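You operate a simulated robot arm through the tools that you are given. There is no shell and no other tool.

Carry out the task below with a simulated robot arm. There is one attempt and no reset: what you move stays moved.

Task
Let the belt sort its three billets on auto at a 900 C limit, then stop it.
Fine: the black swing arm goes over the belt before the start.
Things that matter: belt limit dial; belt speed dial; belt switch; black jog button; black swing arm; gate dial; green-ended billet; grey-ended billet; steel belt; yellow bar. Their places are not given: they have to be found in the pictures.

The check looks at the end state, three seconds after you hand in, the way a careful person would. Anything else that was tipped, shoved, dropped, spilled or broken makes it a failure.

Robot
A 7-joint arm with a two-finger parallel gripper, fixed in place. Base frame: the origin is on the floor under the middle of its stand, x ahead of it, y to its left, z up. Lengths are in mm, angles in degrees, forces in N, time in s.
With the tool pointing down near the work surface it reaches from about 360 to 760 mm from the base axis. Its first joint turns from -143.0 to 143.0 degrees. Payload 3 kg.
The TCP is the grasp point between the finger pads, 30 mm short of the fingertips. In the tool frame z runs along the fingers and y along their closing line. Largest opening 94 mm; finger width 28, thickness 10; the body of the gripper, 50 by 96 mm, starts 55 mm behind the TCP.
Orientation is that of the tool frame in the base frame, as [roll, pitch, yaw] about the fixed x, y, z axes, in that order (R = Rz(yaw) Ry(pitch) Rx(roll)). With the fingers straight down and closing along the base's y, the tool's x points along the base's -x, its y along +y and its z along -z.

Tools
- The arm moves only by the tool servo_tool. Its argument "plan" is a list that holds one entry, the list of rows, each a list of 7 numbers: the shift along the tool's x, y, z in mm, then the turn, a rotation vector about the tool's x, y, z in degrees, then the gripper command, from -1 (fully open) to 1 (shut), values between in proportion. In form: [[[tx, ty, tz, ax, ay, az, grip], ...]]. A call has 1 to 20 rows; each row is the pose to reach, as a shift and turn from the pose commanded when the call began, along the tool's axes at that moment. Rows are played at 5 a second. More than 50 mm and 8.6 degrees between two rows, or a gripper value outside its range, and nothing of the call is played. A pose out of reach is approached as far as the arm can. The call stops where the force on the tool passes 80 N (or 10 N more than at its start, if that is more) or the arm is blocked; 0.2 s more then pass. Each finger travels about 45 mm/s and halts on what it meets, pressing with about 27 N; the grip force reading is that of the motor and also rises with nothing between the fingers. The clock runs only during rows and for 0.2 s after the last one: add rows that repeat a pose to give the fingers time. It gives the time, the measured TCP pose, the force on the tool (base axes), the opening and the grip force at its end, in the units of the frame above (readings bear some noise), with the torque about the TCP (base axes, N m) and any sound that the robot's microphone picked up.
- Cameras (640 x 400 px; columns grow to the right, rows downward): "scene" is fixed at [49.7, 500.3, 1471.2]; the picture's right is [-0.51, -0.86, 0.00], its down [-0.62, 0.36, -0.70] and it looks along [0.60, -0.35, -0.72] (base axes); focal length 214 px, centre (320, 200). "wrist" rides on the gripper at [76, 14, -102] in the tool frame; the picture's right is [-0.18, 0.98, 0.00], its down [-0.75, -0.14, -0.64] and it looks along [-0.63, -0.12, 0.77] (tool axes); focal length 243 px, centre (320, 200).
- get_image(camera): a new picture of that camera. No time passes.
- lift_body(by): moves the trunk up (or, below 0, down) by that many mm; the arm rides with it, the base frame stays. It gives what a move gives, with no picture.
- probe_pixels(camera, pixels): for up to 12 pixels [column, row] of the newest picture of that camera ("zoom" is the newest enlarged one), the place [x, y, z] in the base frame of the surface seen there, good to about 2 mm. No time passes.
- close_up(camera, box): a new picture of the part [left, top, right, bottom] of that camera's present view, enlarged. No time passes.
- close_job(): hands the job in; it is judged then, once.

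Open the gripper and draw the arm clear of the work before you hand the job in, unless the task says otherwise.

The tools are called after ">>>" by a JSON object that holds its "method" and its "body". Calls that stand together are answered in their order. servo_tool: Moves the arm, as the interface text tells. Its arguments: {"type":"object","properties":{"plan":{"type":"array","items":{"type":"array","items":{"type":"array","items":{"type":"number"}}}}},"required":["plan"]} The other tools are called the same way: lift_body (by) moves the trunk up or down; get_image (camera) takes a picture; probe_pixels (camera, pixels) gives the place of the surface under pixels of a picture; close_up (camera, box) takes an enlarged picture of a part of a camera's view; close_job () hands the job in.

At the start:

```text
time: 0.0
eef_pos: [428.6, 219.4, 1480.6]
orientation: [-179.9, -0.1, -180.0]
ft_force: [0.8, 0.1, -0.4]
torque: [0.04, -0.04, 0.0]
grip_width: 93.8
grip_force: 0.1
trunk travel left (down, up): [-300.0, 90.0]
```

scene: 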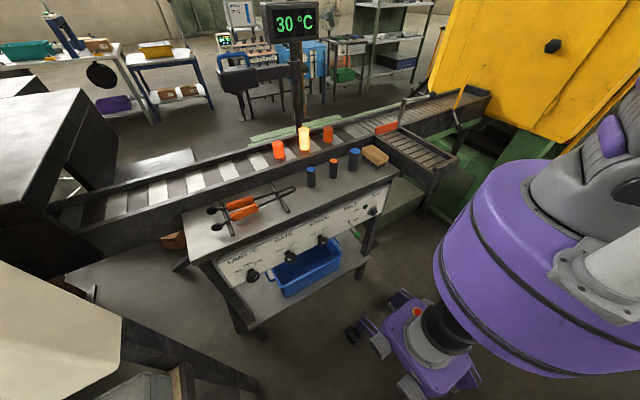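
wrist: 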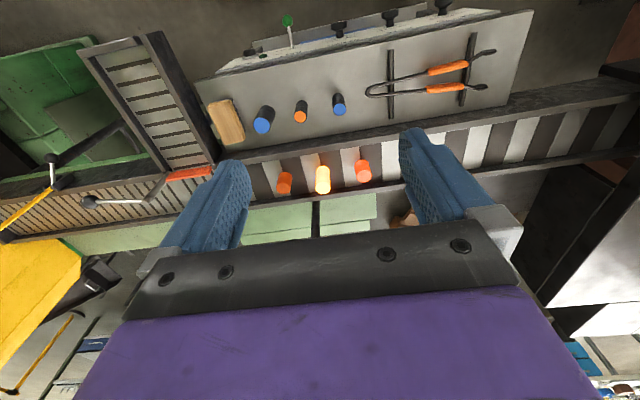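

I start by looking closely at the panel (around px 230-390, 190-290 in scene) and the belt in enlarged views.

>>> {"method": "close_up", "body": {"camera": "scene", "box": [200, 180, 400, 305]}}

>>> {"method": "close_up", "body": {"camera": "scene", "box": [240, 80, 480, 230]}}

>>> {"method": "close_up", "body": {"camera": "wrist", "box": [180, 0, 540, 225]}}

```text
3.20 times, centred on (300, 242) of scene
```

zoom: 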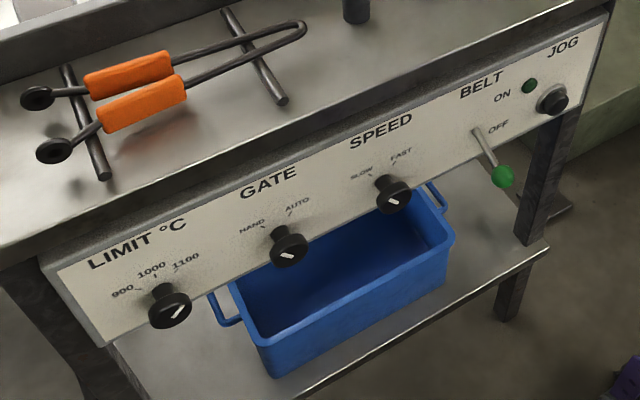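

```text
2.67 times, centred on (360, 155) of scene
```

zoom: 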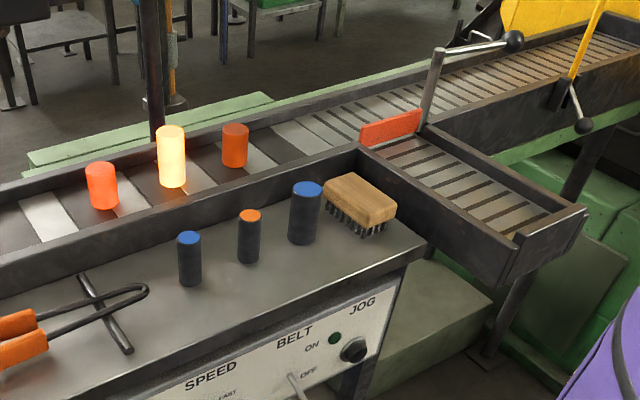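

```text
1.78 times, centred on (360, 112) of wrist
```

zoom: 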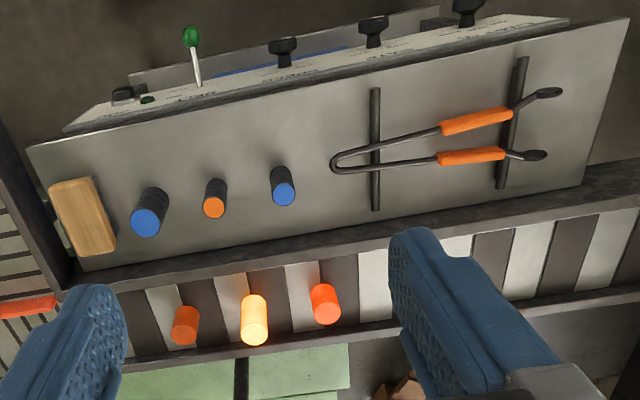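

The panel shows limit, gate, speed dials, the belt switch with green ball and the jog button. Next I look closer at the dials' present pointers, the display/pyrometer post, and the yellow bar region.

>>> {"method": "close_up", "body": {"camera": "scene", "box": [225, 225, 345, 300]}}

>>> {"method": "close_up", "body": {"camera": "scene", "box": [300, 175, 400, 250]}}

>>> {"method": "close_up", "body": {"camera": "scene", "box": [370, 70, 500, 170]}}

>>> {"method": "close_up", "body": {"camera": "scene", "box": [210, 0, 360, 160]}}

>>> {"method": "close_up", "body": {"camera": "wrist", "box": [0, 20, 240, 400]}}

>>> {"method": "close_up", "body": {"camera": "scene", "box": [0, 80, 240, 280]}}

```text
5.33 times, centred on (285, 262) of scene
```

zoom: 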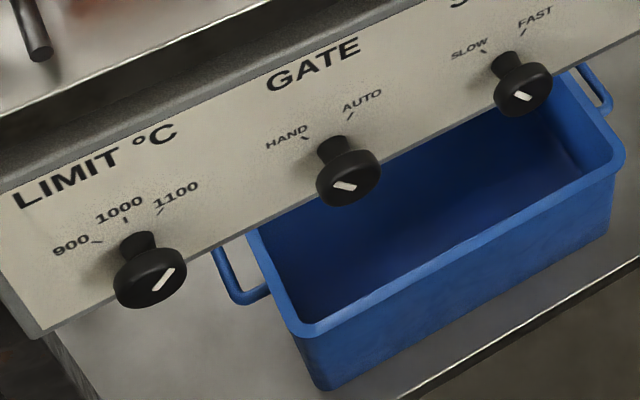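

```text
5.33 times, centred on (350, 212) of scene
```

zoom: 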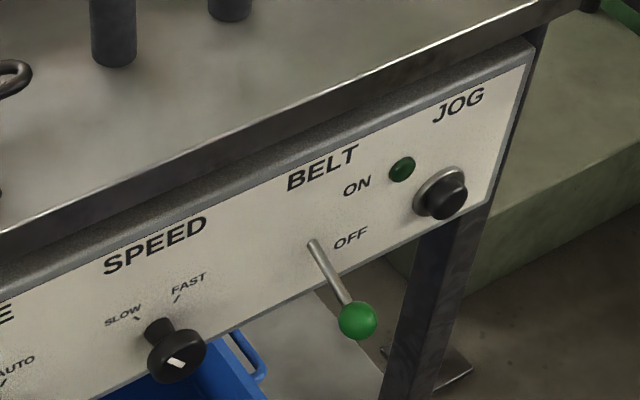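

```text
4.00 times, centred on (435, 120) of scene
```

zoom: 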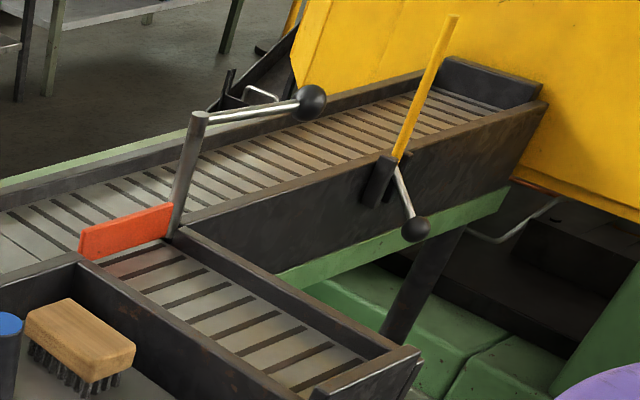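

```text
2.50 times, centred on (285, 80) of scene
```

zoom: 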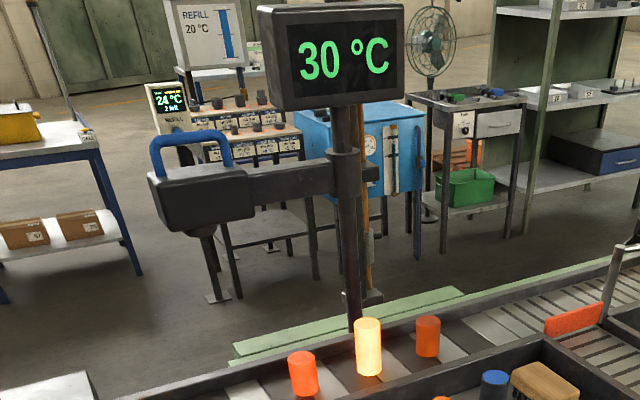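

```text
1.05 times, centred on (120, 210) of wrist (not enlarged: the box is as wide or as high as the picture)
```

zoom: 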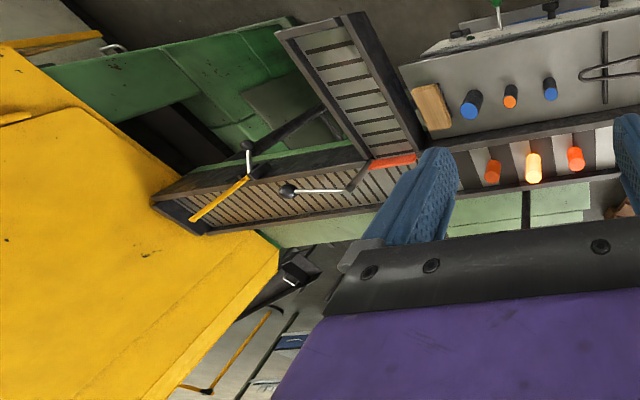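

```text
2.00 times, centred on (120, 180) of scene
```

zoom: 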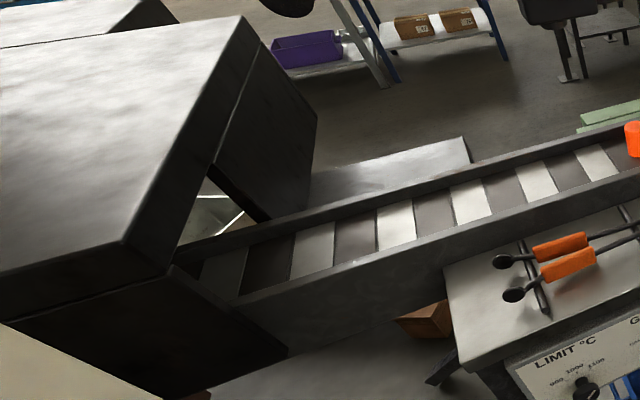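

The swing arm with its blue handle stands off the belt at about scene px (290,78), displaying 30 °C. I probe the key points in the scene image for 3D coordinates.

>>> {"method": "get_image", "body": {"camera": "scene"}}

>>> {"method": "probe_pixels", "body": {"camera": "scene", "pixels": [[253, 275], [290, 256], [322, 240], [367, 235], [373, 211], [278, 150], [304, 139], [328, 134], [386, 128], [433, 95], [484, 75], [453, 127]]}}

>>> {"method": "probe_pixels", "body": {"camera": "scene", "pixels": [[282, 57], [300, 68], [288, 75], [320, 72], [347, 69], [298, 50], [298, 110], [311, 172], [333, 165], [354, 153], [374, 152], [236, 210]]}}

```text
taken
```

scene: 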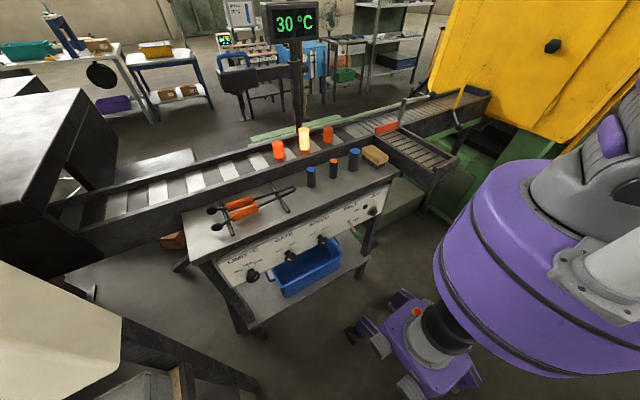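

```text
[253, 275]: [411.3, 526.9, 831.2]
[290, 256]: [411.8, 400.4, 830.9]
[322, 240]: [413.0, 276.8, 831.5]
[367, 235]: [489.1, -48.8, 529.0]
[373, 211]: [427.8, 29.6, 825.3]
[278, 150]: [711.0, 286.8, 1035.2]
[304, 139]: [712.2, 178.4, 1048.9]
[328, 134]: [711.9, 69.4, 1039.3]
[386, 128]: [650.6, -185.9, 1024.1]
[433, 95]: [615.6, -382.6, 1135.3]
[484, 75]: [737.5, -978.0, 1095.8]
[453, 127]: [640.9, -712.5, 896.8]
```

```text
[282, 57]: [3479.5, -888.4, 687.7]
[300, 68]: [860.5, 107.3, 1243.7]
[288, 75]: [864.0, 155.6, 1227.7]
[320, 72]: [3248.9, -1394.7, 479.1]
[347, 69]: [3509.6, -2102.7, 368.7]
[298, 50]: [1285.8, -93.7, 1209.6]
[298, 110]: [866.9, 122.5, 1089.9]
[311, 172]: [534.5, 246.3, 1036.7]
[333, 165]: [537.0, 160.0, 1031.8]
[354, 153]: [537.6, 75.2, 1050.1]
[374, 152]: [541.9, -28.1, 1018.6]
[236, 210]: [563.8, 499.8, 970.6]
```

I correct my zoom mapping: the arm head is near scene px (237,78). I take zooms of it and probe.

>>> {"method": "close_up", "body": {"camera": "scene", "box": [200, 20, 330, 160]}}

>>> {"method": "probe_pixels", "body": {"camera": "scene", "pixels": [[219, 60], [235, 52], [248, 58], [232, 75], [245, 75], [250, 70], [260, 73], [275, 72], [293, 70], [236, 93], [240, 112], [309, 120]]}}

```text
2.86 times, centred on (265, 90) of scene
```

zoom: 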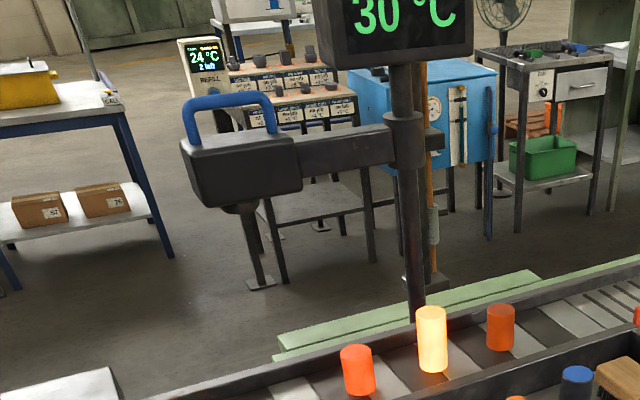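

```text
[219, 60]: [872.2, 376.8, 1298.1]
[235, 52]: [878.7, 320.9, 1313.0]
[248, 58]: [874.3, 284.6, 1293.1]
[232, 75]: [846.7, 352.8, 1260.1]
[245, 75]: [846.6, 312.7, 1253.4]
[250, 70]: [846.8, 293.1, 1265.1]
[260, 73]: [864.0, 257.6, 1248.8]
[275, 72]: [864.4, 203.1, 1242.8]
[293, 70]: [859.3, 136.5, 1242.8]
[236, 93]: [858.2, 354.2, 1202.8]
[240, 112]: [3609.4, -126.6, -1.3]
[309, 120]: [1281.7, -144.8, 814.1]
```

The swing arm pivots at a post near (880,123) with its head out along +y. Now I look closely at the billets and the yellow bar and gate, and probe them.

>>> {"method": "close_up", "body": {"camera": "scene", "box": [260, 110, 350, 170]}}

>>> {"method": "close_up", "body": {"camera": "scene", "box": [370, 75, 500, 155]}}

>>> {"method": "probe_pixels", "body": {"camera": "zoom", "pixels": [[448, 60], [425, 110], [400, 165], [413, 225], [400, 190], [380, 180], [308, 110], [250, 118], [197, 130], [180, 220], [95, 240], [170, 200]]}}

```text
6.67 times, centred on (305, 140) of scene
```

zoom: 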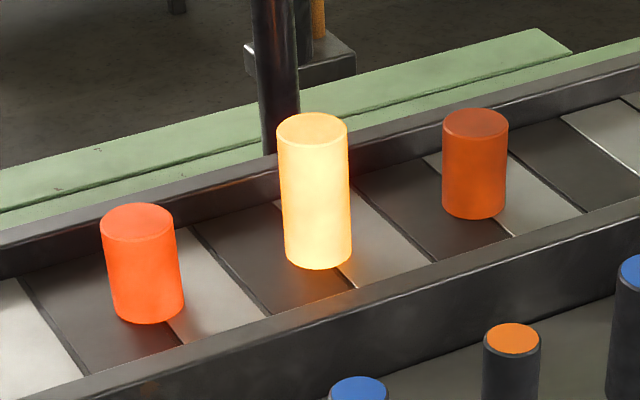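

```text
4.92 times, centred on (435, 115) of scene
```

zoom: 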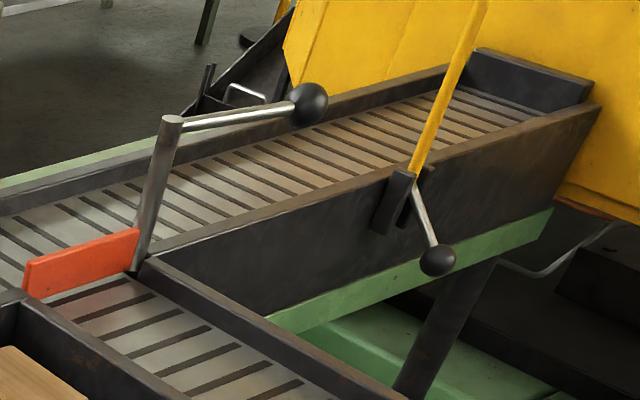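

```text
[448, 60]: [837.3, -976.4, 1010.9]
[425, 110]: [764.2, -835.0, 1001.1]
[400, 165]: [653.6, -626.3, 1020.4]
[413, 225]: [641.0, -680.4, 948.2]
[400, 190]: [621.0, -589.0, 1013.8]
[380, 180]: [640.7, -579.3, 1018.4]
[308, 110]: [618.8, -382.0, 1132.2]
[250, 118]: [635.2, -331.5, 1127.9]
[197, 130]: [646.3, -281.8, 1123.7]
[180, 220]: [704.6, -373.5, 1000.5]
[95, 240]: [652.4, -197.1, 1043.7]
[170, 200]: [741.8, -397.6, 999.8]
```

I re-probe the yellow bar on its visible stripe (zoom px (475,10)…(418,165)) and its lever ball at (437,260).

>>> {"method": "probe_pixels", "body": {"camera": "zoom", "pixels": [[475, 10], [463, 40], [450, 75], [440, 105], [430, 130], [420, 160], [428, 220], [437, 260], [375, 220], [520, 65], [450, 150], [590, 110]]}}

>>> {"method": "close_up", "body": {"camera": "scene", "box": [420, 70, 500, 155]}}

```text
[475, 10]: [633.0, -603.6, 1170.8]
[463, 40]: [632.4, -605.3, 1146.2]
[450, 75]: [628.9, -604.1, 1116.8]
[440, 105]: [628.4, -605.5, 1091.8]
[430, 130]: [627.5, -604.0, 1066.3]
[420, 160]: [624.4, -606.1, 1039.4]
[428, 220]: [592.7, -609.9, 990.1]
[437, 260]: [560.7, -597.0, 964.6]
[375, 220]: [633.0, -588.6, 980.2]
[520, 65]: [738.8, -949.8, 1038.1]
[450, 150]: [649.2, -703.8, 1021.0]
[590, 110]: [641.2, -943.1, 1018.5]
```

```text
4.71 times, centred on (460, 112) of scene
```

zoom: 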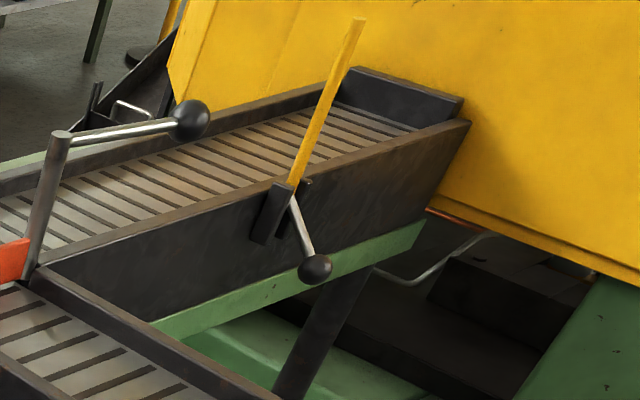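

The yellow bar stands upright at the near rail (pivot ≈(625,-605,1020)), clear of the belt. Next I probe the panel plane, knobs and switch from a fresh zoom.

>>> {"method": "close_up", "body": {"camera": "scene", "box": [215, 235, 345, 300]}}

>>> {"method": "probe_pixels", "body": {"camera": "zoom", "pixels": [[110, 150], [60, 200], [130, 175], [190, 240], [180, 190], [285, 70], [300, 145], [345, 150], [175, 165], [330, 100], [480, 60], [500, 75]]}}

>>> {"method": "close_up", "body": {"camera": "scene", "box": [325, 190, 395, 240]}}

```text
4.92 times, centred on (280, 268) of scene
```

zoom: 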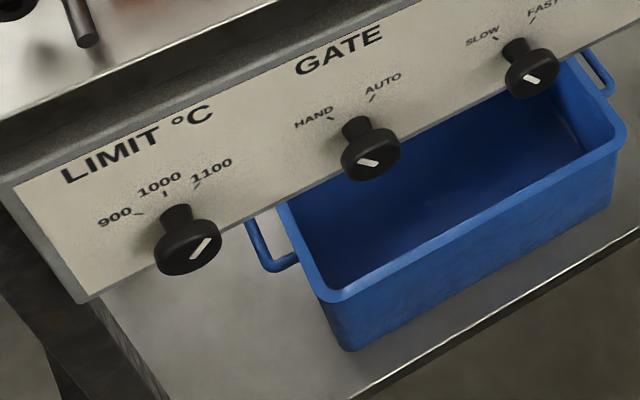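

```text
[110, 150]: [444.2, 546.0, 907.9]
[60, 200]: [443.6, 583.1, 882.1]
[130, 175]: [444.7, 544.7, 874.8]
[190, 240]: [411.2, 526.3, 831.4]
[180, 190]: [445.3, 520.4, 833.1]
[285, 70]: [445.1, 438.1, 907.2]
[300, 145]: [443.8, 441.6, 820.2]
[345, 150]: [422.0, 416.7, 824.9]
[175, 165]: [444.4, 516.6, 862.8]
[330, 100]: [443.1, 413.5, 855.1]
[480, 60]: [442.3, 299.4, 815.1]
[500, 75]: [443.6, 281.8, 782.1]
```

```text
8.00 times, centred on (360, 215) of scene
```

zoom: 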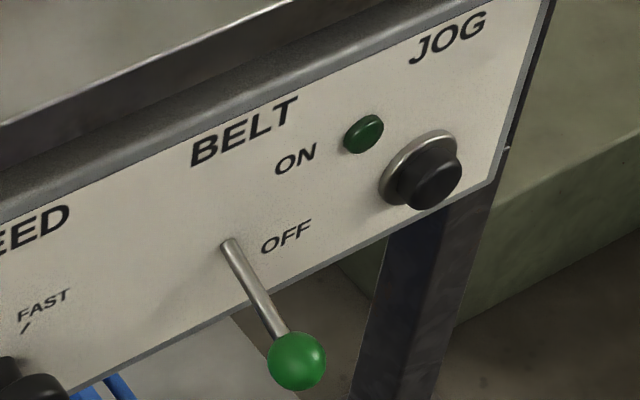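

The panel is a vertical plane at x≈444, knob faces at x≈411, z≈831. I probe the switch ball, its pivot, the jog button, and dial tick labels.

>>> {"method": "probe_pixels", "body": {"camera": "zoom", "pixels": [[297, 360], [285, 345], [255, 290], [228, 245], [365, 130], [430, 180], [405, 170], [295, 160], [285, 235], [150, 200], [240, 130], [450, 40]]}}

>>> {"method": "close_up", "body": {"camera": "scene", "box": [225, 250, 275, 290]}}

>>> {"method": "probe_pixels", "body": {"camera": "zoom", "pixels": [[280, 200], [250, 240], [300, 180], [350, 150], [200, 160]]}}

>>> {"method": "close_up", "body": {"camera": "scene", "box": [270, 225, 340, 270]}}

```text
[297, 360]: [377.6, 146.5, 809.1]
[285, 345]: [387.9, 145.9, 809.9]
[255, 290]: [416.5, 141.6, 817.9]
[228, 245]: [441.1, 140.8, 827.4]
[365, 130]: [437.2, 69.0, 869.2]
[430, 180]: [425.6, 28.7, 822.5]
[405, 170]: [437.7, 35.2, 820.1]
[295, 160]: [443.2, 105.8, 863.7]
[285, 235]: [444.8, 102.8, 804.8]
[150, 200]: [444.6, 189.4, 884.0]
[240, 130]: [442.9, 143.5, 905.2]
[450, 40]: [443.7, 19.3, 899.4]
```

```text
10.00 times, centred on (250, 270) of scene
```

zoom: 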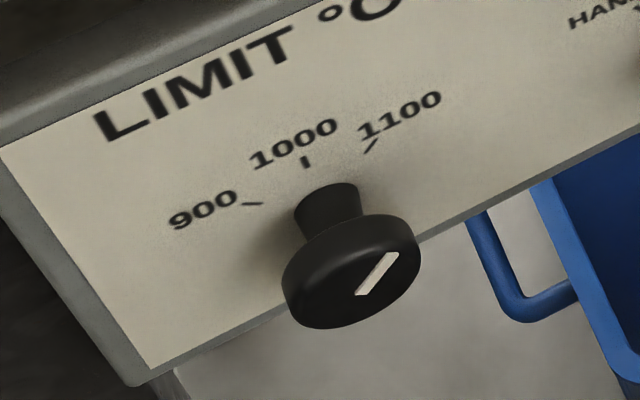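

```text
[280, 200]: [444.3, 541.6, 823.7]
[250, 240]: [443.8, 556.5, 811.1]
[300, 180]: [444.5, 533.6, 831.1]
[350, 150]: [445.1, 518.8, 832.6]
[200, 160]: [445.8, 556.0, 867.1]
```

```text
8.89 times, centred on (305, 248) of scene
```

zoom: 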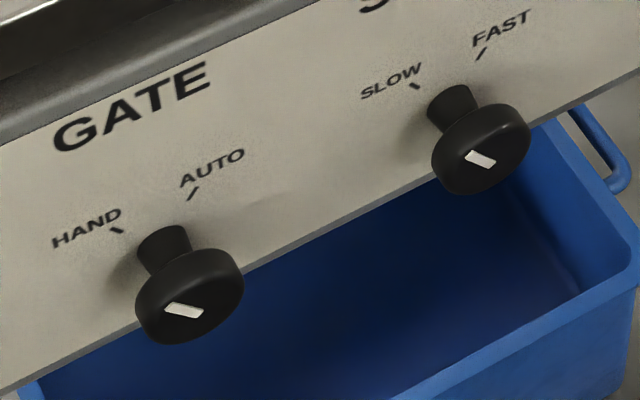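

I probe the tick marks and knob white lines to get the angles of the detents.

>>> {"method": "probe_pixels", "body": {"camera": "zoom", "pixels": [[117, 231], [192, 193], [414, 86], [482, 54], [167, 305], [200, 313], [468, 153], [492, 164], [150, 325], [235, 275], [445, 170], [520, 130]]}}

>>> {"method": "close_up", "body": {"camera": "scene", "box": [225, 250, 275, 290]}}

>>> {"method": "probe_pixels", "body": {"camera": "zoom", "pixels": [[252, 204], [305, 162], [371, 146], [362, 292], [393, 255], [350, 275], [300, 310], [410, 240], [350, 320], [310, 255], [290, 290], [380, 300]]}}

```text
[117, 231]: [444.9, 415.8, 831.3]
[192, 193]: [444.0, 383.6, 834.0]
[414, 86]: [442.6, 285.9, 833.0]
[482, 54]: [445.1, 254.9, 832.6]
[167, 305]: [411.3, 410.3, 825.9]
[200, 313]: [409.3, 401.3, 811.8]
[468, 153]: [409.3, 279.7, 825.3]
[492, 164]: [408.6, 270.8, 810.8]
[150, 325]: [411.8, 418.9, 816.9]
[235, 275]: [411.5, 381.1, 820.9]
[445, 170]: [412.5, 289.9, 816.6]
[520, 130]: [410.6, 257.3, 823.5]
```

```text
10.00 times, centred on (250, 270) of scene
```

zoom: 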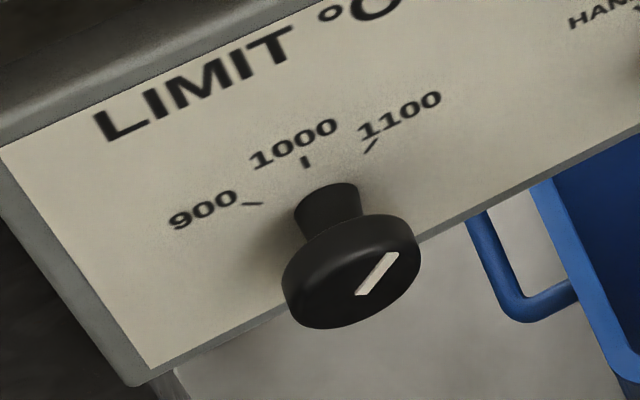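

```text
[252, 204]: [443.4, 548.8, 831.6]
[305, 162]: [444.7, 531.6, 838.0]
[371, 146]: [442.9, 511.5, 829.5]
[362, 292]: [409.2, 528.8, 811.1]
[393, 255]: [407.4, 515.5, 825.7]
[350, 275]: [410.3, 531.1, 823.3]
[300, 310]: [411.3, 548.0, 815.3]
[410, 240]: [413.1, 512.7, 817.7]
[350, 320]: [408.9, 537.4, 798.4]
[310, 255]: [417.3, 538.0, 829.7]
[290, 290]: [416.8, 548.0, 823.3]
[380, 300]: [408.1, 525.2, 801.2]
```

Knob centres come out near z≈811: limit (530), gate (400), speed (270), detents about ±40°. Now I measure the swing arm geometry, the rails and billet tops.

>>> {"method": "close_up", "body": {"camera": "scene", "box": [210, 40, 310, 105]}}

>>> {"method": "probe_pixels", "body": {"camera": "zoom", "pixels": [[50, 140], [55, 200], [165, 190], [180, 215], [60, 240], [160, 232], [170, 262], [540, 210], [565, 190], [585, 200], [610, 210], [400, 200]]}}

>>> {"method": "close_up", "body": {"camera": "scene", "box": [260, 110, 350, 170]}}

>>> {"method": "probe_pixels", "body": {"camera": "zoom", "pixels": [[138, 218], [312, 128], [475, 122], [147, 318], [317, 265], [473, 215], [270, 70], [285, 140], [100, 395], [220, 190], [200, 380], [570, 90]]}}

```text
6.15 times, centred on (260, 72) of scene
```

zoom: 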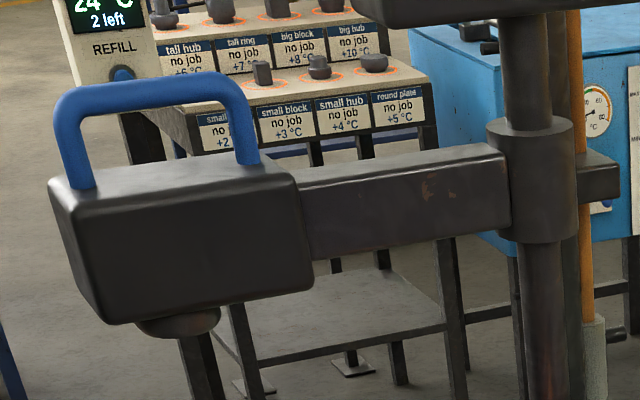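

```text
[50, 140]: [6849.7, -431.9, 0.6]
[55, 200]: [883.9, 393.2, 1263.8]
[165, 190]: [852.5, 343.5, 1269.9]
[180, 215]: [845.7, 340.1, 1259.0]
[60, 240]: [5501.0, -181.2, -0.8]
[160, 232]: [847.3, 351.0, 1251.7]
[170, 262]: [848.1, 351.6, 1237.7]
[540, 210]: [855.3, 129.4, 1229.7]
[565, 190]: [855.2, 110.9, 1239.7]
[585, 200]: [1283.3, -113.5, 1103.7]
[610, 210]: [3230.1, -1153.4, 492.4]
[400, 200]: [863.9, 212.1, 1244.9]
```

```text
6.67 times, centred on (305, 140) of scene
```

zoom: 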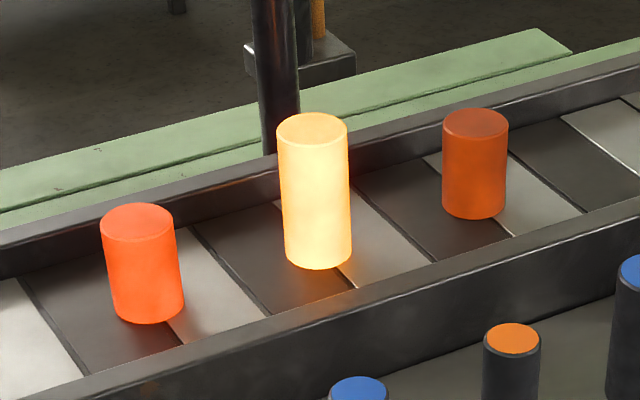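

```text
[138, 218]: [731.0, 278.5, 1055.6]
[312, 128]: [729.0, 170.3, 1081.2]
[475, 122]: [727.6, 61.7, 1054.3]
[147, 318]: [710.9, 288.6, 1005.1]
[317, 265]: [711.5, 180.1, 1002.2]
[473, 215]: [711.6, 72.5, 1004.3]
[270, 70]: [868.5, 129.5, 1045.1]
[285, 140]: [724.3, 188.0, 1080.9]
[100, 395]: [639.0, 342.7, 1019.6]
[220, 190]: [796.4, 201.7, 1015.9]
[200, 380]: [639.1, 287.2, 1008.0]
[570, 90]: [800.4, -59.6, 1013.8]
```

Geometry so far: post ≈(880,120), sensor snout ≈(880,350,1200), belt centre x≈727 with billets at y≈280,170,62, and the handle bar at x≈876, z≈1310. First I turn the tool 90° about its axis in free air so the closing line runs along base x.

>>> {"method": "servo_tool", "body": {"plan": [[[0, 0, 0, 0, 0, 8, -1], [0, 0, 0, 0, 0, 16, -1], [0, 0, 0, 0, 0, 24, -1], [0, 0, 0, 0, 0, 32, -1], [0, 0, 0, 0, 0, 40, -1], [0, 0, 0, 0, 0, 48, -1], [0, 0, 0, 0, 0, 56, -1], [0, 0, 0, 0, 0, 64, -1], [0, 0, 0, 0, 0, 72, -1], [0, 0, 0, 0, 0, 80, -1], [0, 0, 0, 0, 0, 88, -1], [0, 0, 0, 0, 0, 90, -1]]]}}

```text
time: 2.6
eef_pos: [427.5, 218.0, 1479.9]
orientation: [-180.0, 0.1, 89.9]
ft_force: [0.2, 0.2, -0.4]
torque: [-0.03, 0.01, 0.07]
grip_width: 93.9
grip_force: 0.1
trunk travel left (down, up): [-300.0, 90.0]
```

The tool now closes along base x. Next I tilt it 40° forward while moving out toward (650,300,1480), well above everything.

>>> {"method": "servo_tool", "body": {"plan": [[[10, 28, 0, -5, 0, 0, -1], [20, 56, 0, -10, 0, 0, -1], [31, 84, 0, -15, 0, 0, -1], [41, 112, 0, -20, 0, 0, -1], [51, 140, 0, -25, 0, 0, -1], [62, 168, 0, -30, 0, 0, -1], [72, 196, 0, -35, 0, 0, -1], [82, 222, 0, -40, 0, 0, -1], [82, 222, 0, -40, 0, 0, -1]]]}}

>>> {"method": "get_image", "body": {"camera": "scene"}}

>>> {"method": "get_image", "body": {"camera": "wrist"}}

```text
time: 4.6
eef_pos: [648.1, 300.9, 1481.9]
orientation: [139.9, -0.1, 90.1]
ft_force: [-0.4, -0.4, -0.2]
torque: [0.02, -0.03, 0.0]
grip_width: 94.3
grip_force: 0.1
trunk travel left (down, up): [-300.0, 90.0]
```

```text
taken
```

scene: 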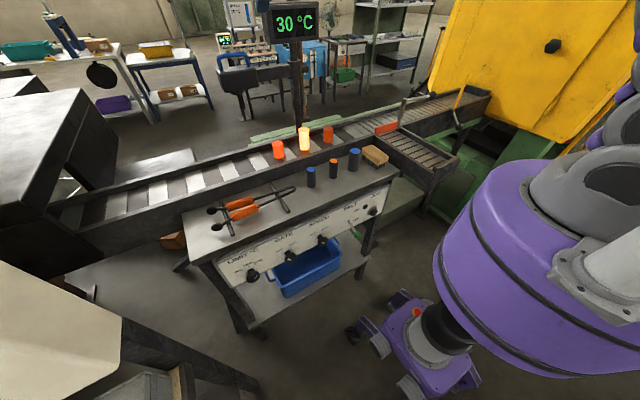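

```text
taken
```

wrist: 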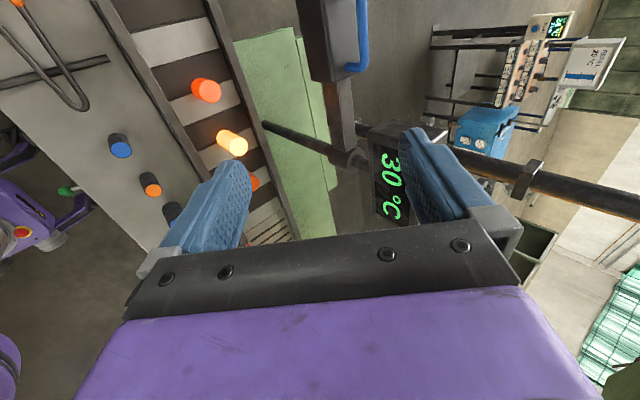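

The arm reaches here fine. In the wrist view the head with blue handle is at (335,40) and the display at (390,190). I zoom there and probe them.

>>> {"method": "close_up", "body": {"camera": "wrist", "box": [240, 0, 460, 240]}}

>>> {"method": "probe_pixels", "body": {"camera": "wrist", "pixels": [[330, 40], [310, 20], [345, 70], [362, 20], [364, 50], [352, 70], [340, 110], [345, 155], [300, 140], [385, 150], [400, 215], [375, 180]]}}

```text
1.67 times, centred on (350, 120) of wrist
```

zoom: 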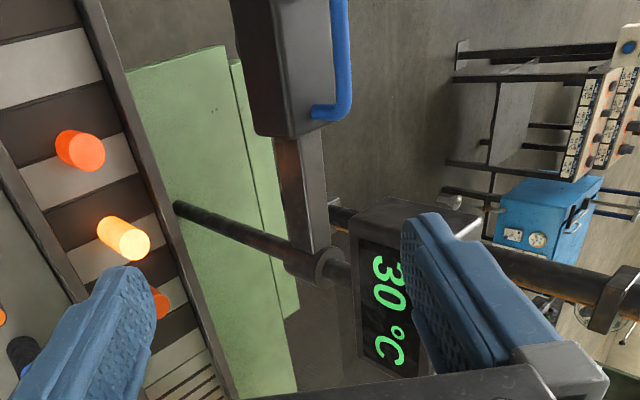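

```text
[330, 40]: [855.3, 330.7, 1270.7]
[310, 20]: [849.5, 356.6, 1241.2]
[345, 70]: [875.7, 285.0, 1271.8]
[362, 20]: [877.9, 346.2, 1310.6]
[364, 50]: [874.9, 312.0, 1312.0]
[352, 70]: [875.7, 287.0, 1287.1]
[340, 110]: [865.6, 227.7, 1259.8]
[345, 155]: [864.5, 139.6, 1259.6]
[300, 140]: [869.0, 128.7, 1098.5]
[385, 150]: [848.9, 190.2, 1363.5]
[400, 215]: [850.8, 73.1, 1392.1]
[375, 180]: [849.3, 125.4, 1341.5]
```

The display box occupies y≈50–192, x≥849, z≈1310–1420; the handle's bar is at (877,~330,1311), clear of it. I move to a pre-grasp 80 mm back along the tilted approach and narrow the fingers to about 35 mm.

>>> {"method": "servo_tool", "body": {"plan": [[[6, 13, 40, 0, 0, 0, 0], [12, 25, 80, 0, 0, 0, 0.25], [17, 38, 119, 0, 0, 0, 0.25], [23, 51, 159, 0, 0, 0, 0.25], [29, 63.5, 198.6, 0, 0, 0, 0.25], [29, 63.5, 198.6, 0, 0, 0, 0.25], [29, 63.5, 198.6, 0, 0, 0, 0.25]]]}}

>>> {"method": "get_image", "body": {"camera": "wrist"}}

>>> {"method": "get_image", "body": {"camera": "scene"}}

```text
time: 6.2
eef_pos: [804.0, 322.5, 1370.1]
orientation: [140.1, -0.1, 90.0]
ft_force: [-0.2, -0.3, 0.2]
torque: [-0.04, -0.01, 0.02]
grip_width: 35.4
grip_force: 0.1
out of reach, approached as far as the arm can: row 5, 6, 7
trunk travel left (down, up): [-300.0, 90.0]
```

```text
taken
```

wrist: 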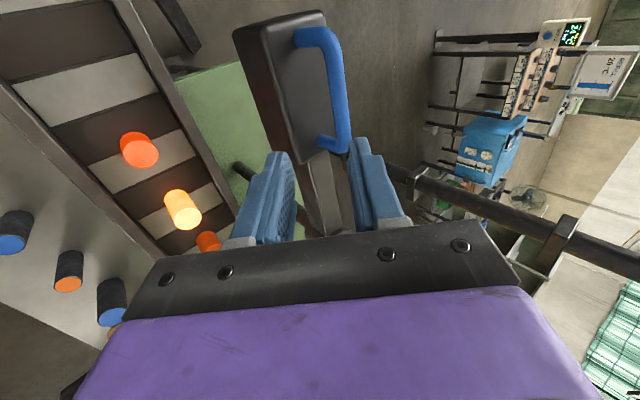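

```text
taken
```

scene: 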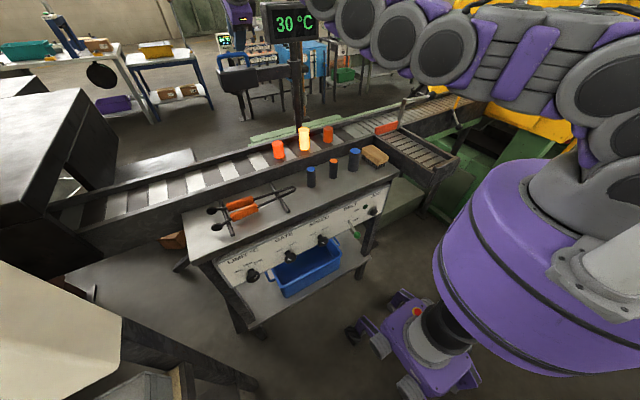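

The arm tops out at about 866 mm horizontally with a 40° tilt, with the handle at about 936 mm. I back off slightly and tilt the tool to 70° from vertical to gain reach.

>>> {"method": "servo_tool", "body": {"plan": [[[0, -2, -11, -6, 0, 0, 0.25], [0, -4, -22, -12, 0, 0, 0.25], [0, -6, -33, -18, 0, 0, 0.25], [0, -7, -44, -24, 0, 0, 0.25], [0, -7, -44, -30, 0, 0, 0.25], [0, -7, -44, -30, 0, 0, 0.25]]]}}

```text
time: 7.6
eef_pos: [779.9, 329.3, 1405.7]
orientation: [110.0, -0.1, 89.9]
ft_force: [0.4, -0.6, 0.3]
torque: [0.02, -0.01, 0.05]
grip_width: 35.4
grip_force: 0.0
out of reach, approached as far as the arm can: row 4, 5, 6
trunk travel left (down, up): [-300.0, 90.0]
```

At 70° the reach is shorter still, so some wrist limit is at play. I probe the arm's own links in a fresh scene image to understand the shoulder height.

>>> {"method": "get_image", "body": {"camera": "scene"}}

>>> {"method": "get_image", "body": {"camera": "wrist"}}

>>> {"method": "probe_pixels", "body": {"camera": "scene", "pixels": [[620, 80], [570, 50], [500, 60], [440, 55], [398, 35], [360, 15], [240, 15], [620, 170], [520, 180], [500, 250], [600, 270], [470, 10]]}}

```text
taken
```

scene: 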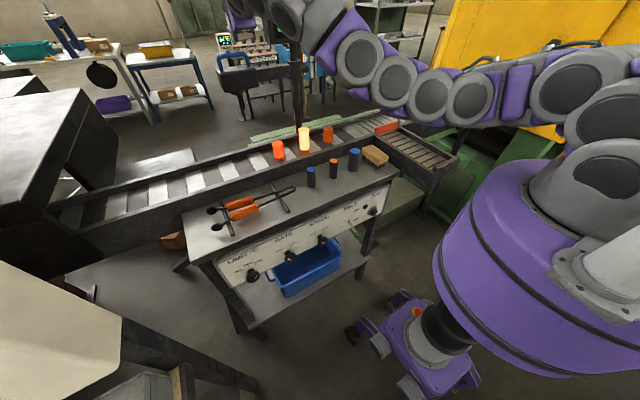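

```text
taken
```

wrist: 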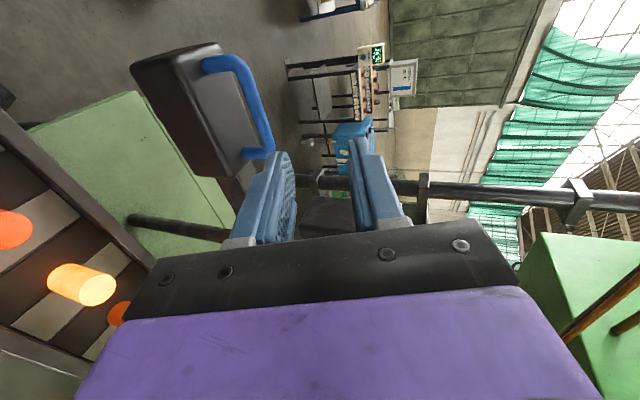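

```text
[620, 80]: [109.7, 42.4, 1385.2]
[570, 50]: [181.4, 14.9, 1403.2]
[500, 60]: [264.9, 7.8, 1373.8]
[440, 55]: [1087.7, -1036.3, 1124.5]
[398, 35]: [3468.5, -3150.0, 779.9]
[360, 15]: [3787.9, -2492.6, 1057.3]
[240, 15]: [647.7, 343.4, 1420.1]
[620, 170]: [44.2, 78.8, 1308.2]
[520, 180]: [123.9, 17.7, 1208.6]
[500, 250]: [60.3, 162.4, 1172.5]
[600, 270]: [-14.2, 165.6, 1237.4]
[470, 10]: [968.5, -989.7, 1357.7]
```

I probe along the arm's link circles in this newest image.

>>> {"method": "probe_pixels", "body": {"camera": "scene", "pixels": [[610, 175], [610, 115], [570, 85], [520, 95], [475, 98], [432, 97], [393, 80], [358, 58], [320, 20], [290, 15], [250, 10], [600, 210]]}}

```text
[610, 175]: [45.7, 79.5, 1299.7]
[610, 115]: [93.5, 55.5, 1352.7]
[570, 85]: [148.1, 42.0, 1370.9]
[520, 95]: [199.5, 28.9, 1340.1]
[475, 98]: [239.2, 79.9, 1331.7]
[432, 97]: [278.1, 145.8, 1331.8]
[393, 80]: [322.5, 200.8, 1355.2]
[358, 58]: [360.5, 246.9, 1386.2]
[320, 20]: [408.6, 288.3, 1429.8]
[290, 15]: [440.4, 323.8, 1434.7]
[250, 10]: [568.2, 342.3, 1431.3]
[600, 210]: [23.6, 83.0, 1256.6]
```

The links aren't stretched: the limit comes from the wrist roll I chose. I retreat 60 mm along the tool axis and roll back to the neutral roll (closing along y).

>>> {"method": "servo_tool", "body": {"plan": [[[0, 0, -30, 0, 0, 0, 0.25], [0, 0, -60, 0, 0, -8, 0.25], [0, 0, -60, 0, 0, -16, 0.25], [0, 0, -60, 0, 0, -24, 0.25], [0, 0, -60, 0, 0, -32, 0.25], [0, 0, -60, 0, 0, -40, 0.25], [0, 0, -60, 0, 0, -48, 0.25], [0, 0, -60, 0, 0, -56, 0.25], [0, 0, -60, 0, 0, -64, 0.25], [0, 0, -60, 0, 0, -72, 0.25], [0, 0, -60, 0, 0, -80, 0.25], [0, 0, -60, 0, 0, -88, 0.25], [0, 0, -60, 0, 0, -90, 0.25], [0, 0, -60, 0, 0, -90, 0.25]]]}}

```text
time: 10.6
eef_pos: [733.0, 336.4, 1466.7]
orientation: [-179.9, 69.8, -179.6]
ft_force: [1.3, 0.8, -0.2]
torque: [0.04, 0.01, -0.01]
grip_width: 35.4
grip_force: 0.0
out of reach, approached as far as the arm can: row 1, 2, 3, 4, 5, 6, 7, 8, 9, 10, 11, 12, 13, 14
trunk travel left (down, up): [-300.0, 90.0]
```

The pose is off in z (1467 instead of about 1420). I look at the scene to see how the arm is folded.

>>> {"method": "get_image", "body": {"camera": "scene"}}

>>> {"method": "probe_pixels", "body": {"camera": "scene", "pixels": [[610, 175], [610, 115], [570, 85], [520, 95], [475, 98], [432, 97], [393, 80], [358, 58], [320, 20], [290, 15], [400, 40], [450, 60]]}}

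```text
taken
```

scene: 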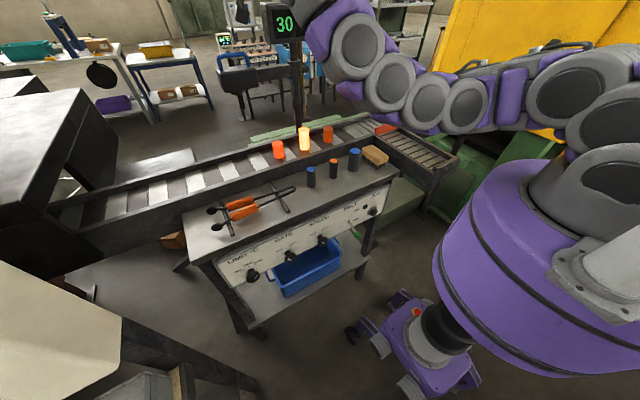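

```text
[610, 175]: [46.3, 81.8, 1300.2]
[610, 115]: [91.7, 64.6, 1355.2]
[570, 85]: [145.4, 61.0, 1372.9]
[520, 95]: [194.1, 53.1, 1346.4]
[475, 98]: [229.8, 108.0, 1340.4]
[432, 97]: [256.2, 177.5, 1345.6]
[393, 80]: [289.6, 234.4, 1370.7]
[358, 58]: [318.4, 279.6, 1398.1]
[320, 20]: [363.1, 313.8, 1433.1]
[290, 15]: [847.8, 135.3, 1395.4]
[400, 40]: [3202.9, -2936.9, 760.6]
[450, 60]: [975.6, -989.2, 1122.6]
```

The arm works well at tilts up to about 60° and is limited by its wrist at flatter ones, so a higher trunk helps. I retreat to about (600,300,1500) with a 50° tilt, then raise the trunk.

>>> {"method": "servo_tool", "body": {"plan": [[[-7, -7, -38, 0, 5, 0, 0.25], [-15, -15, -76, 0, 10, 0, 0.25], [-22, -22, -114, 0, 15, 0, 0.25], [-29.7, -30, -152.4, 0, 20, 0, 0.25], [-29.7, -30, -152.4, 0, 20, 0, 0.25]]]}}

>>> {"method": "lift_body", "body": {"by": 90}}

```text
time: 11.8
eef_pos: [625.2, 318.5, 1545.0]
orientation: [-180.0, 50.1, 179.9]
ft_force: [0.3, -0.1, 0.4]
torque: [0.0, 0.01, -0.01]
grip_width: 35.1
grip_force: 0.0
out of reach, approached as far as the arm can: row 1, 2, 3, 4, 5
trunk travel left (down, up): [-300.0, 90.0]
```

```text
time: 13.1
eef_pos: [626.9, 320.1, 1633.9]
orientation: [-180.0, 50.0, -180.0]
ft_force: [-0.3, -0.1, -0.8]
torque: [0.0, 0.0, 0.02]
grip_width: 35.1
grip_force: 0.1
trunk travel left (down, up): [-390.0, 0.0]
```

Neutral roll with forward tilt is what hits the limit here; I roll back +90° (the roll that worked with 40–58° tilt) in place, high above the work.

>>> {"method": "servo_tool", "body": {"plan": [[[0, 0, 0, 0, 0, 8, 0.25], [0, 0, 0, 0, 0, 16, 0.25], [0, 0, 0, 0, 0, 24, 0.25], [0, 0, 0, 0, 0, 32, 0.25], [0, 0, 0, 0, 0, 40, 0.25], [0, 0, 0, 0, 0, 48, 0.25], [0, 0, 0, 0, 0, 56, 0.25], [0, 0, 0, 0, 0, 64, 0.25], [0, 0, 0, 0, 0, 72, 0.25], [0, 0, 0, 0, 0, 80, 0.25], [0, 0, 0, 0, 0, 88, 0.25], [0, 0, 0, 0, 0, 90, 0.25], [0, 0, 0, 0, 0, 90, 0.25]]]}}

```text
time: 15.8
eef_pos: [628.0, 319.6, 1633.7]
orientation: [130.0, 0.0, 90.0]
ft_force: [-1.0, -0.2, -0.6]
torque: [-0.02, 0.04, -0.02]
grip_width: 35.3
grip_force: 0.1
trunk travel left (down, up): [-390.0, 0.0]
```

Now at (628,320,1634) with 50° tilt and no limits hit. I move down to the pre-grasp 80 mm before the handle bar.

>>> {"method": "servo_tool", "body": {"plan": [[[1.2, -11, 40, 0, 0, 0, 0.3], [2.5, -22, 80, 0, 0, 0, 0.3], [3.7, -33, 119, 0, 0, 0, 0.3], [5, -44, 159, 0, 0, 0, 0.3], [6.2, -55, 199, 0, 0, 0, 0.3], [7.5, -65, 239, 0, 0, 0, 0.3], [8.7, -76, 279, 0, 0, 0, 0.3], [10, -87.3, 318.4, 0, 0, 0, 0.3], [10, -87.3, 318.4, 0, 0, 0, 0.3]]]}}

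>>> {"method": "get_image", "body": {"camera": "wrist"}}

>>> {"method": "get_image", "body": {"camera": "scene"}}

```text
time: 17.9
eef_pos: [811.9, 331.1, 1360.8]
orientation: [130.0, -0.1, 90.0]
ft_force: [0.0, 1.0, -0.4]
torque: [-0.01, 0.02, 0.0]
grip_width: 33.0
grip_force: 0.0
trunk travel left (down, up): [-390.0, 0.0]
```

```text
taken
```

wrist: 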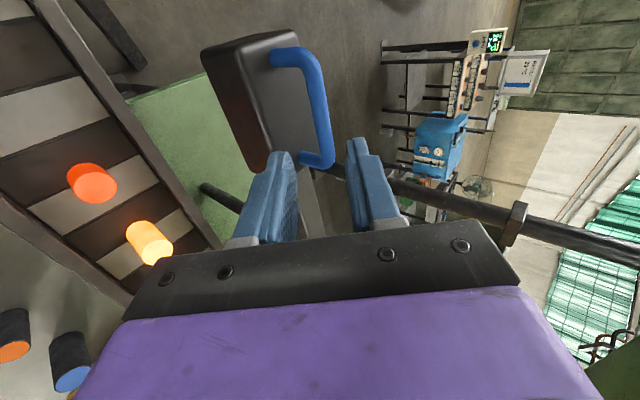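

```text
taken
```

scene: 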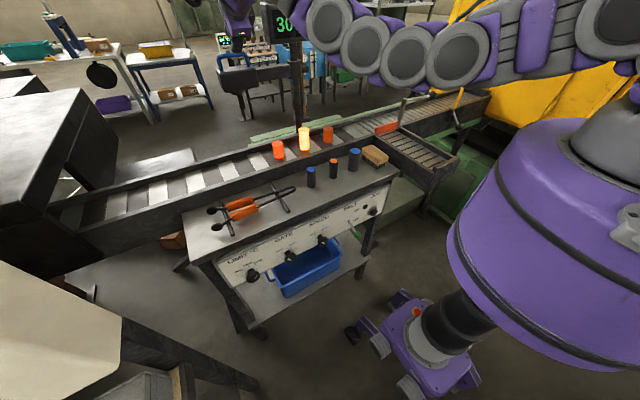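

Pre-grasp reached at (812,331,1361). I probe the handle and head top from this close wrist view for exact alignment.

>>> {"method": "probe_pixels", "body": {"camera": "wrist", "pixels": [[312, 70], [318, 95], [324, 125], [322, 155], [285, 55], [305, 158], [265, 70], [290, 110], [300, 135], [240, 100], [205, 50], [290, 32]]}}

>>> {"method": "close_up", "body": {"camera": "wrist", "box": [180, 10, 420, 250]}}

```text
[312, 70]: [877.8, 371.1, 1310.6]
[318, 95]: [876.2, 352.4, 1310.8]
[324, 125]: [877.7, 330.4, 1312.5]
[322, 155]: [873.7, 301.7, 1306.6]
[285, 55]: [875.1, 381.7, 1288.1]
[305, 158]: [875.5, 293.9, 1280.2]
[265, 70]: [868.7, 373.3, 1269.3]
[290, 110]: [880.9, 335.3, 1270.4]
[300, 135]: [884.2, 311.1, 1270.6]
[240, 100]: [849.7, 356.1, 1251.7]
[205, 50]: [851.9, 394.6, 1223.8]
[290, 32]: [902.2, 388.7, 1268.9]
```

```text
1.67 times, centred on (300, 130) of wrist
```

zoom: 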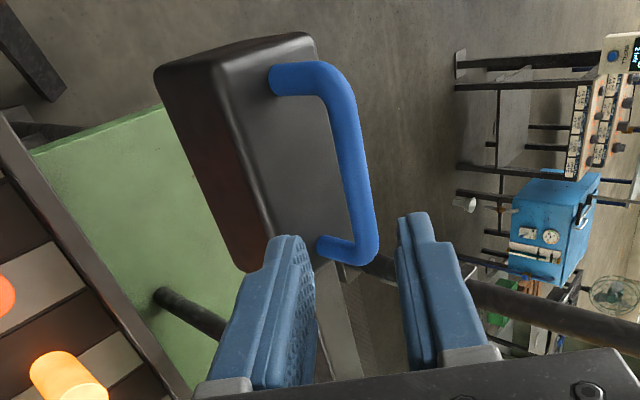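

The bar axis is about (880, 294–385, 1306), head top z≈1270. I narrow the fingers to ~28 mm and advance so the bar sits between the finger ends.

>>> {"method": "servo_tool", "body": {"plan": [[[9, 2, 0, 0, 0, 0, 0.4], [9, 2, 15, 0, 0, 0, 0.4], [9, 2, 30, 0, 0, 0, 0.4], [9, 2, 45, 0, 0, 0, 0.4], [9, 2, 60, 0, 0, 0, 0.4], [9, 2, 68, 0, 0, 0, 0.4], [9, 2, 73.4, 0, 0, 0, 0.4], [9, 2, 73.4, 0, 0, 0, 0.4]]]}}

>>> {"method": "get_image", "body": {"camera": "wrist"}}

>>> {"method": "close_up", "body": {"camera": "wrist", "box": [180, 10, 420, 250]}}

```text
time: 19.6
eef_pos: [864.4, 340.9, 1326.5]
orientation: [130.1, 0.0, 90.1]
ft_force: [-0.2, 0.1, 0.6]
torque: [0.03, 0.01, -0.01]
grip_width: 28.0
grip_force: 0.1
out of reach, approached as far as the arm can: row 6, 7, 8
trunk travel left (down, up): [-390.0, 0.0]
```

```text
taken
```

wrist: 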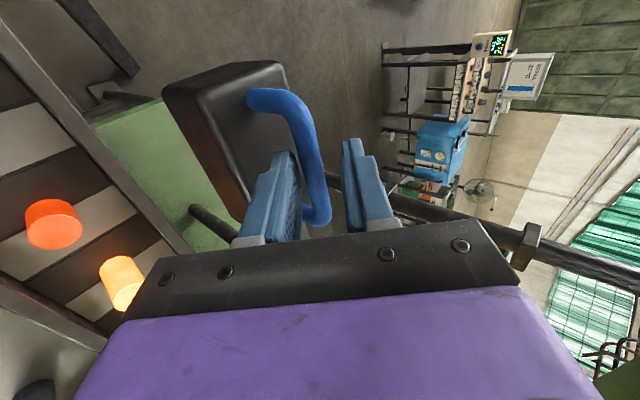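

```text
1.67 times, centred on (300, 130) of wrist
```

zoom: 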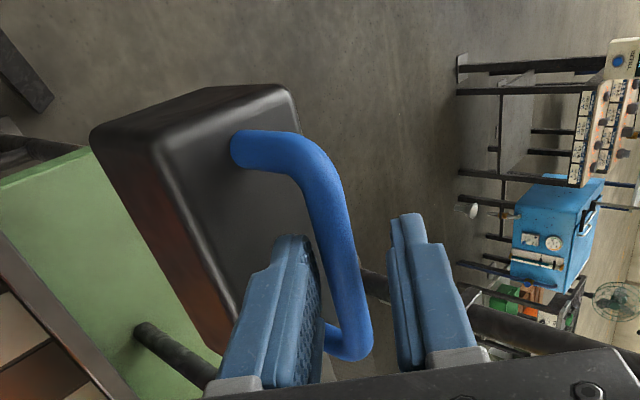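

The bar is just between the fingertips (about 25 mm past the TCP) and the arm is at its reach end; lowering the trunk 12 mm carries the same posture down over the bar.

>>> {"method": "lift_body", "body": {"by": -12}}

>>> {"method": "close_up", "body": {"camera": "wrist", "box": [180, 10, 420, 250]}}

```text
time: 20.2
eef_pos: [864.7, 340.4, 1314.3]
orientation: [129.9, -0.1, 90.1]
ft_force: [0.3, 0.0, -0.5]
torque: [0.04, 0.0, 0.02]
grip_width: 28.4
grip_force: 0.0
trunk travel left (down, up): [-378.0, 12.0]
```

```text
1.67 times, centred on (300, 130) of wrist
```

zoom: 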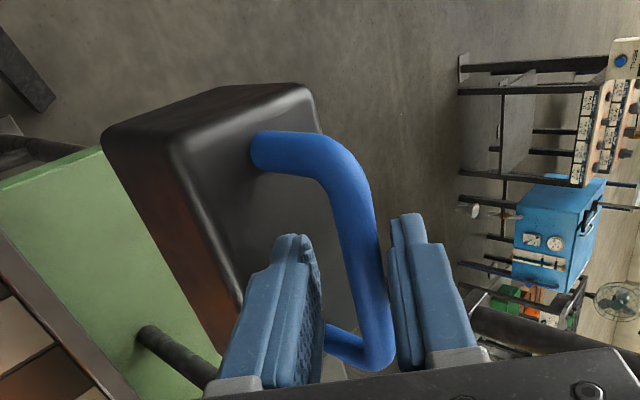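

The bar sits between the fingers without contact force. I pull the handle along an arc about the post (880,120), 20° to start, turning the tool along.

>>> {"method": "servo_tool", "body": {"plan": [[[-0.9, -6.2, -7.4, 0, 1.9, -1.6, 0.4], [-2.2, -12.3, -14.7, 0, 3.8, -3.2, 0.4], [-3.9, -18.4, -21.9, 0, 5.7, -4.8, 0.4], [-6.0, -24.5, -29.1, 0, 7.7, -6.4, 0.4], [-8.5, -30.4, -36.3, 0, 9.6, -8.0, 0.4], [-11.5, -36.3, -43.3, 0, 11.5, -9.6, 0.4], [-14.8, -42.2, -50.2, 0, 13.4, -11.3, 0.4], [-18.5, -47.9, -57.0, 0, 15.3, -12.9, 0.4]]]}}

>>> {"method": "get_image", "body": {"camera": "scene"}}

>>> {"method": "get_image", "body": {"camera": "wrist"}}

```text
time: 22.1
eef_pos: [785.2, 319.0, 1316.7]
orientation: [129.8, -0.1, 110.2]
ft_force: [1.0, -0.4, 23.4]
torque: [0.17, -0.84, -0.06]
grip_width: 38.9
grip_force: 9.2
trunk travel left (down, up): [-378.0, 12.0]
```

```text
taken
```

scene: 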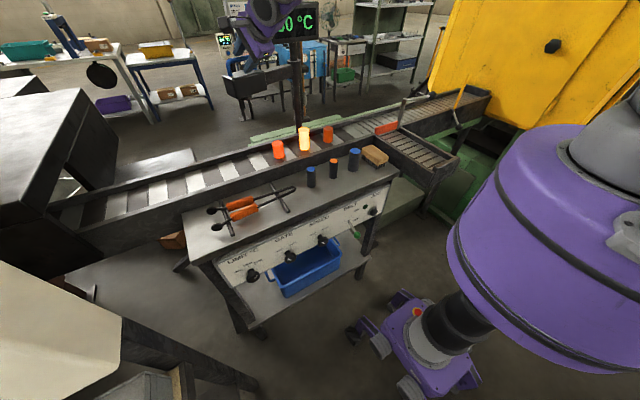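

```text
taken
```

wrist: 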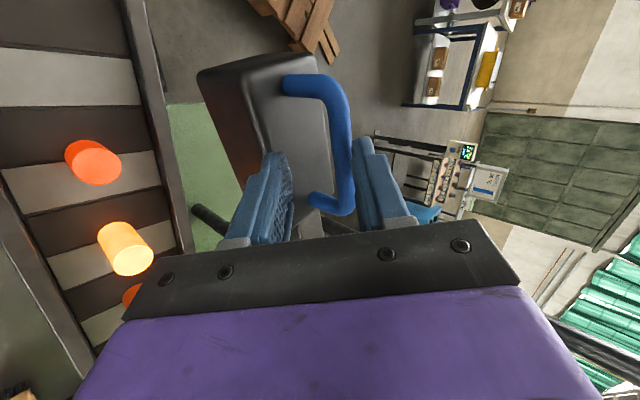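

The opening was forced to 39 mm with 23 N upward, so there's some drag. I probe the handle in this view to see how far the arm has actually swung.

>>> {"method": "probe_pixels", "body": {"camera": "wrist", "pixels": [[330, 95], [342, 120], [348, 160], [345, 195], [310, 85], [325, 200], [290, 120], [310, 170], [240, 130], [210, 75], [275, 65], [250, 100]]}}

>>> {"method": "close_up", "body": {"camera": "scene", "box": [200, 20, 330, 160]}}

```text
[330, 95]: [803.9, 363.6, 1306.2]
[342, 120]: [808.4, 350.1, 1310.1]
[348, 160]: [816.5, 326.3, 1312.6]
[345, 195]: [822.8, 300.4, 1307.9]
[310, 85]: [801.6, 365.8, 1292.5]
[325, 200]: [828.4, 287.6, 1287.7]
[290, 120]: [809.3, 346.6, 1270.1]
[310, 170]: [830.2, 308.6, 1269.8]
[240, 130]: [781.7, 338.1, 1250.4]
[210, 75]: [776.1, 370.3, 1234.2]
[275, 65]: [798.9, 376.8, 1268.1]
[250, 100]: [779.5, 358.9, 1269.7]
```

```text
2.86 times, centred on (265, 90) of scene
```

zoom: 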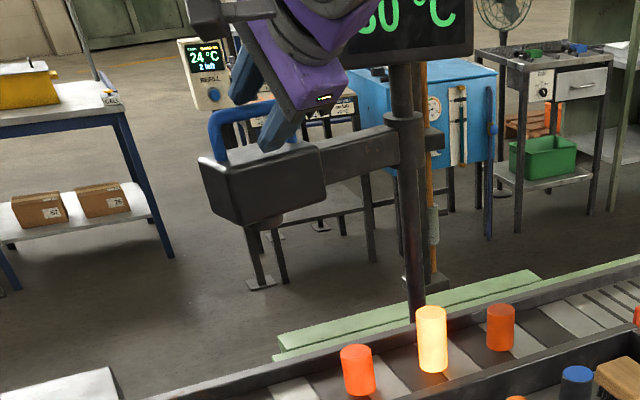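

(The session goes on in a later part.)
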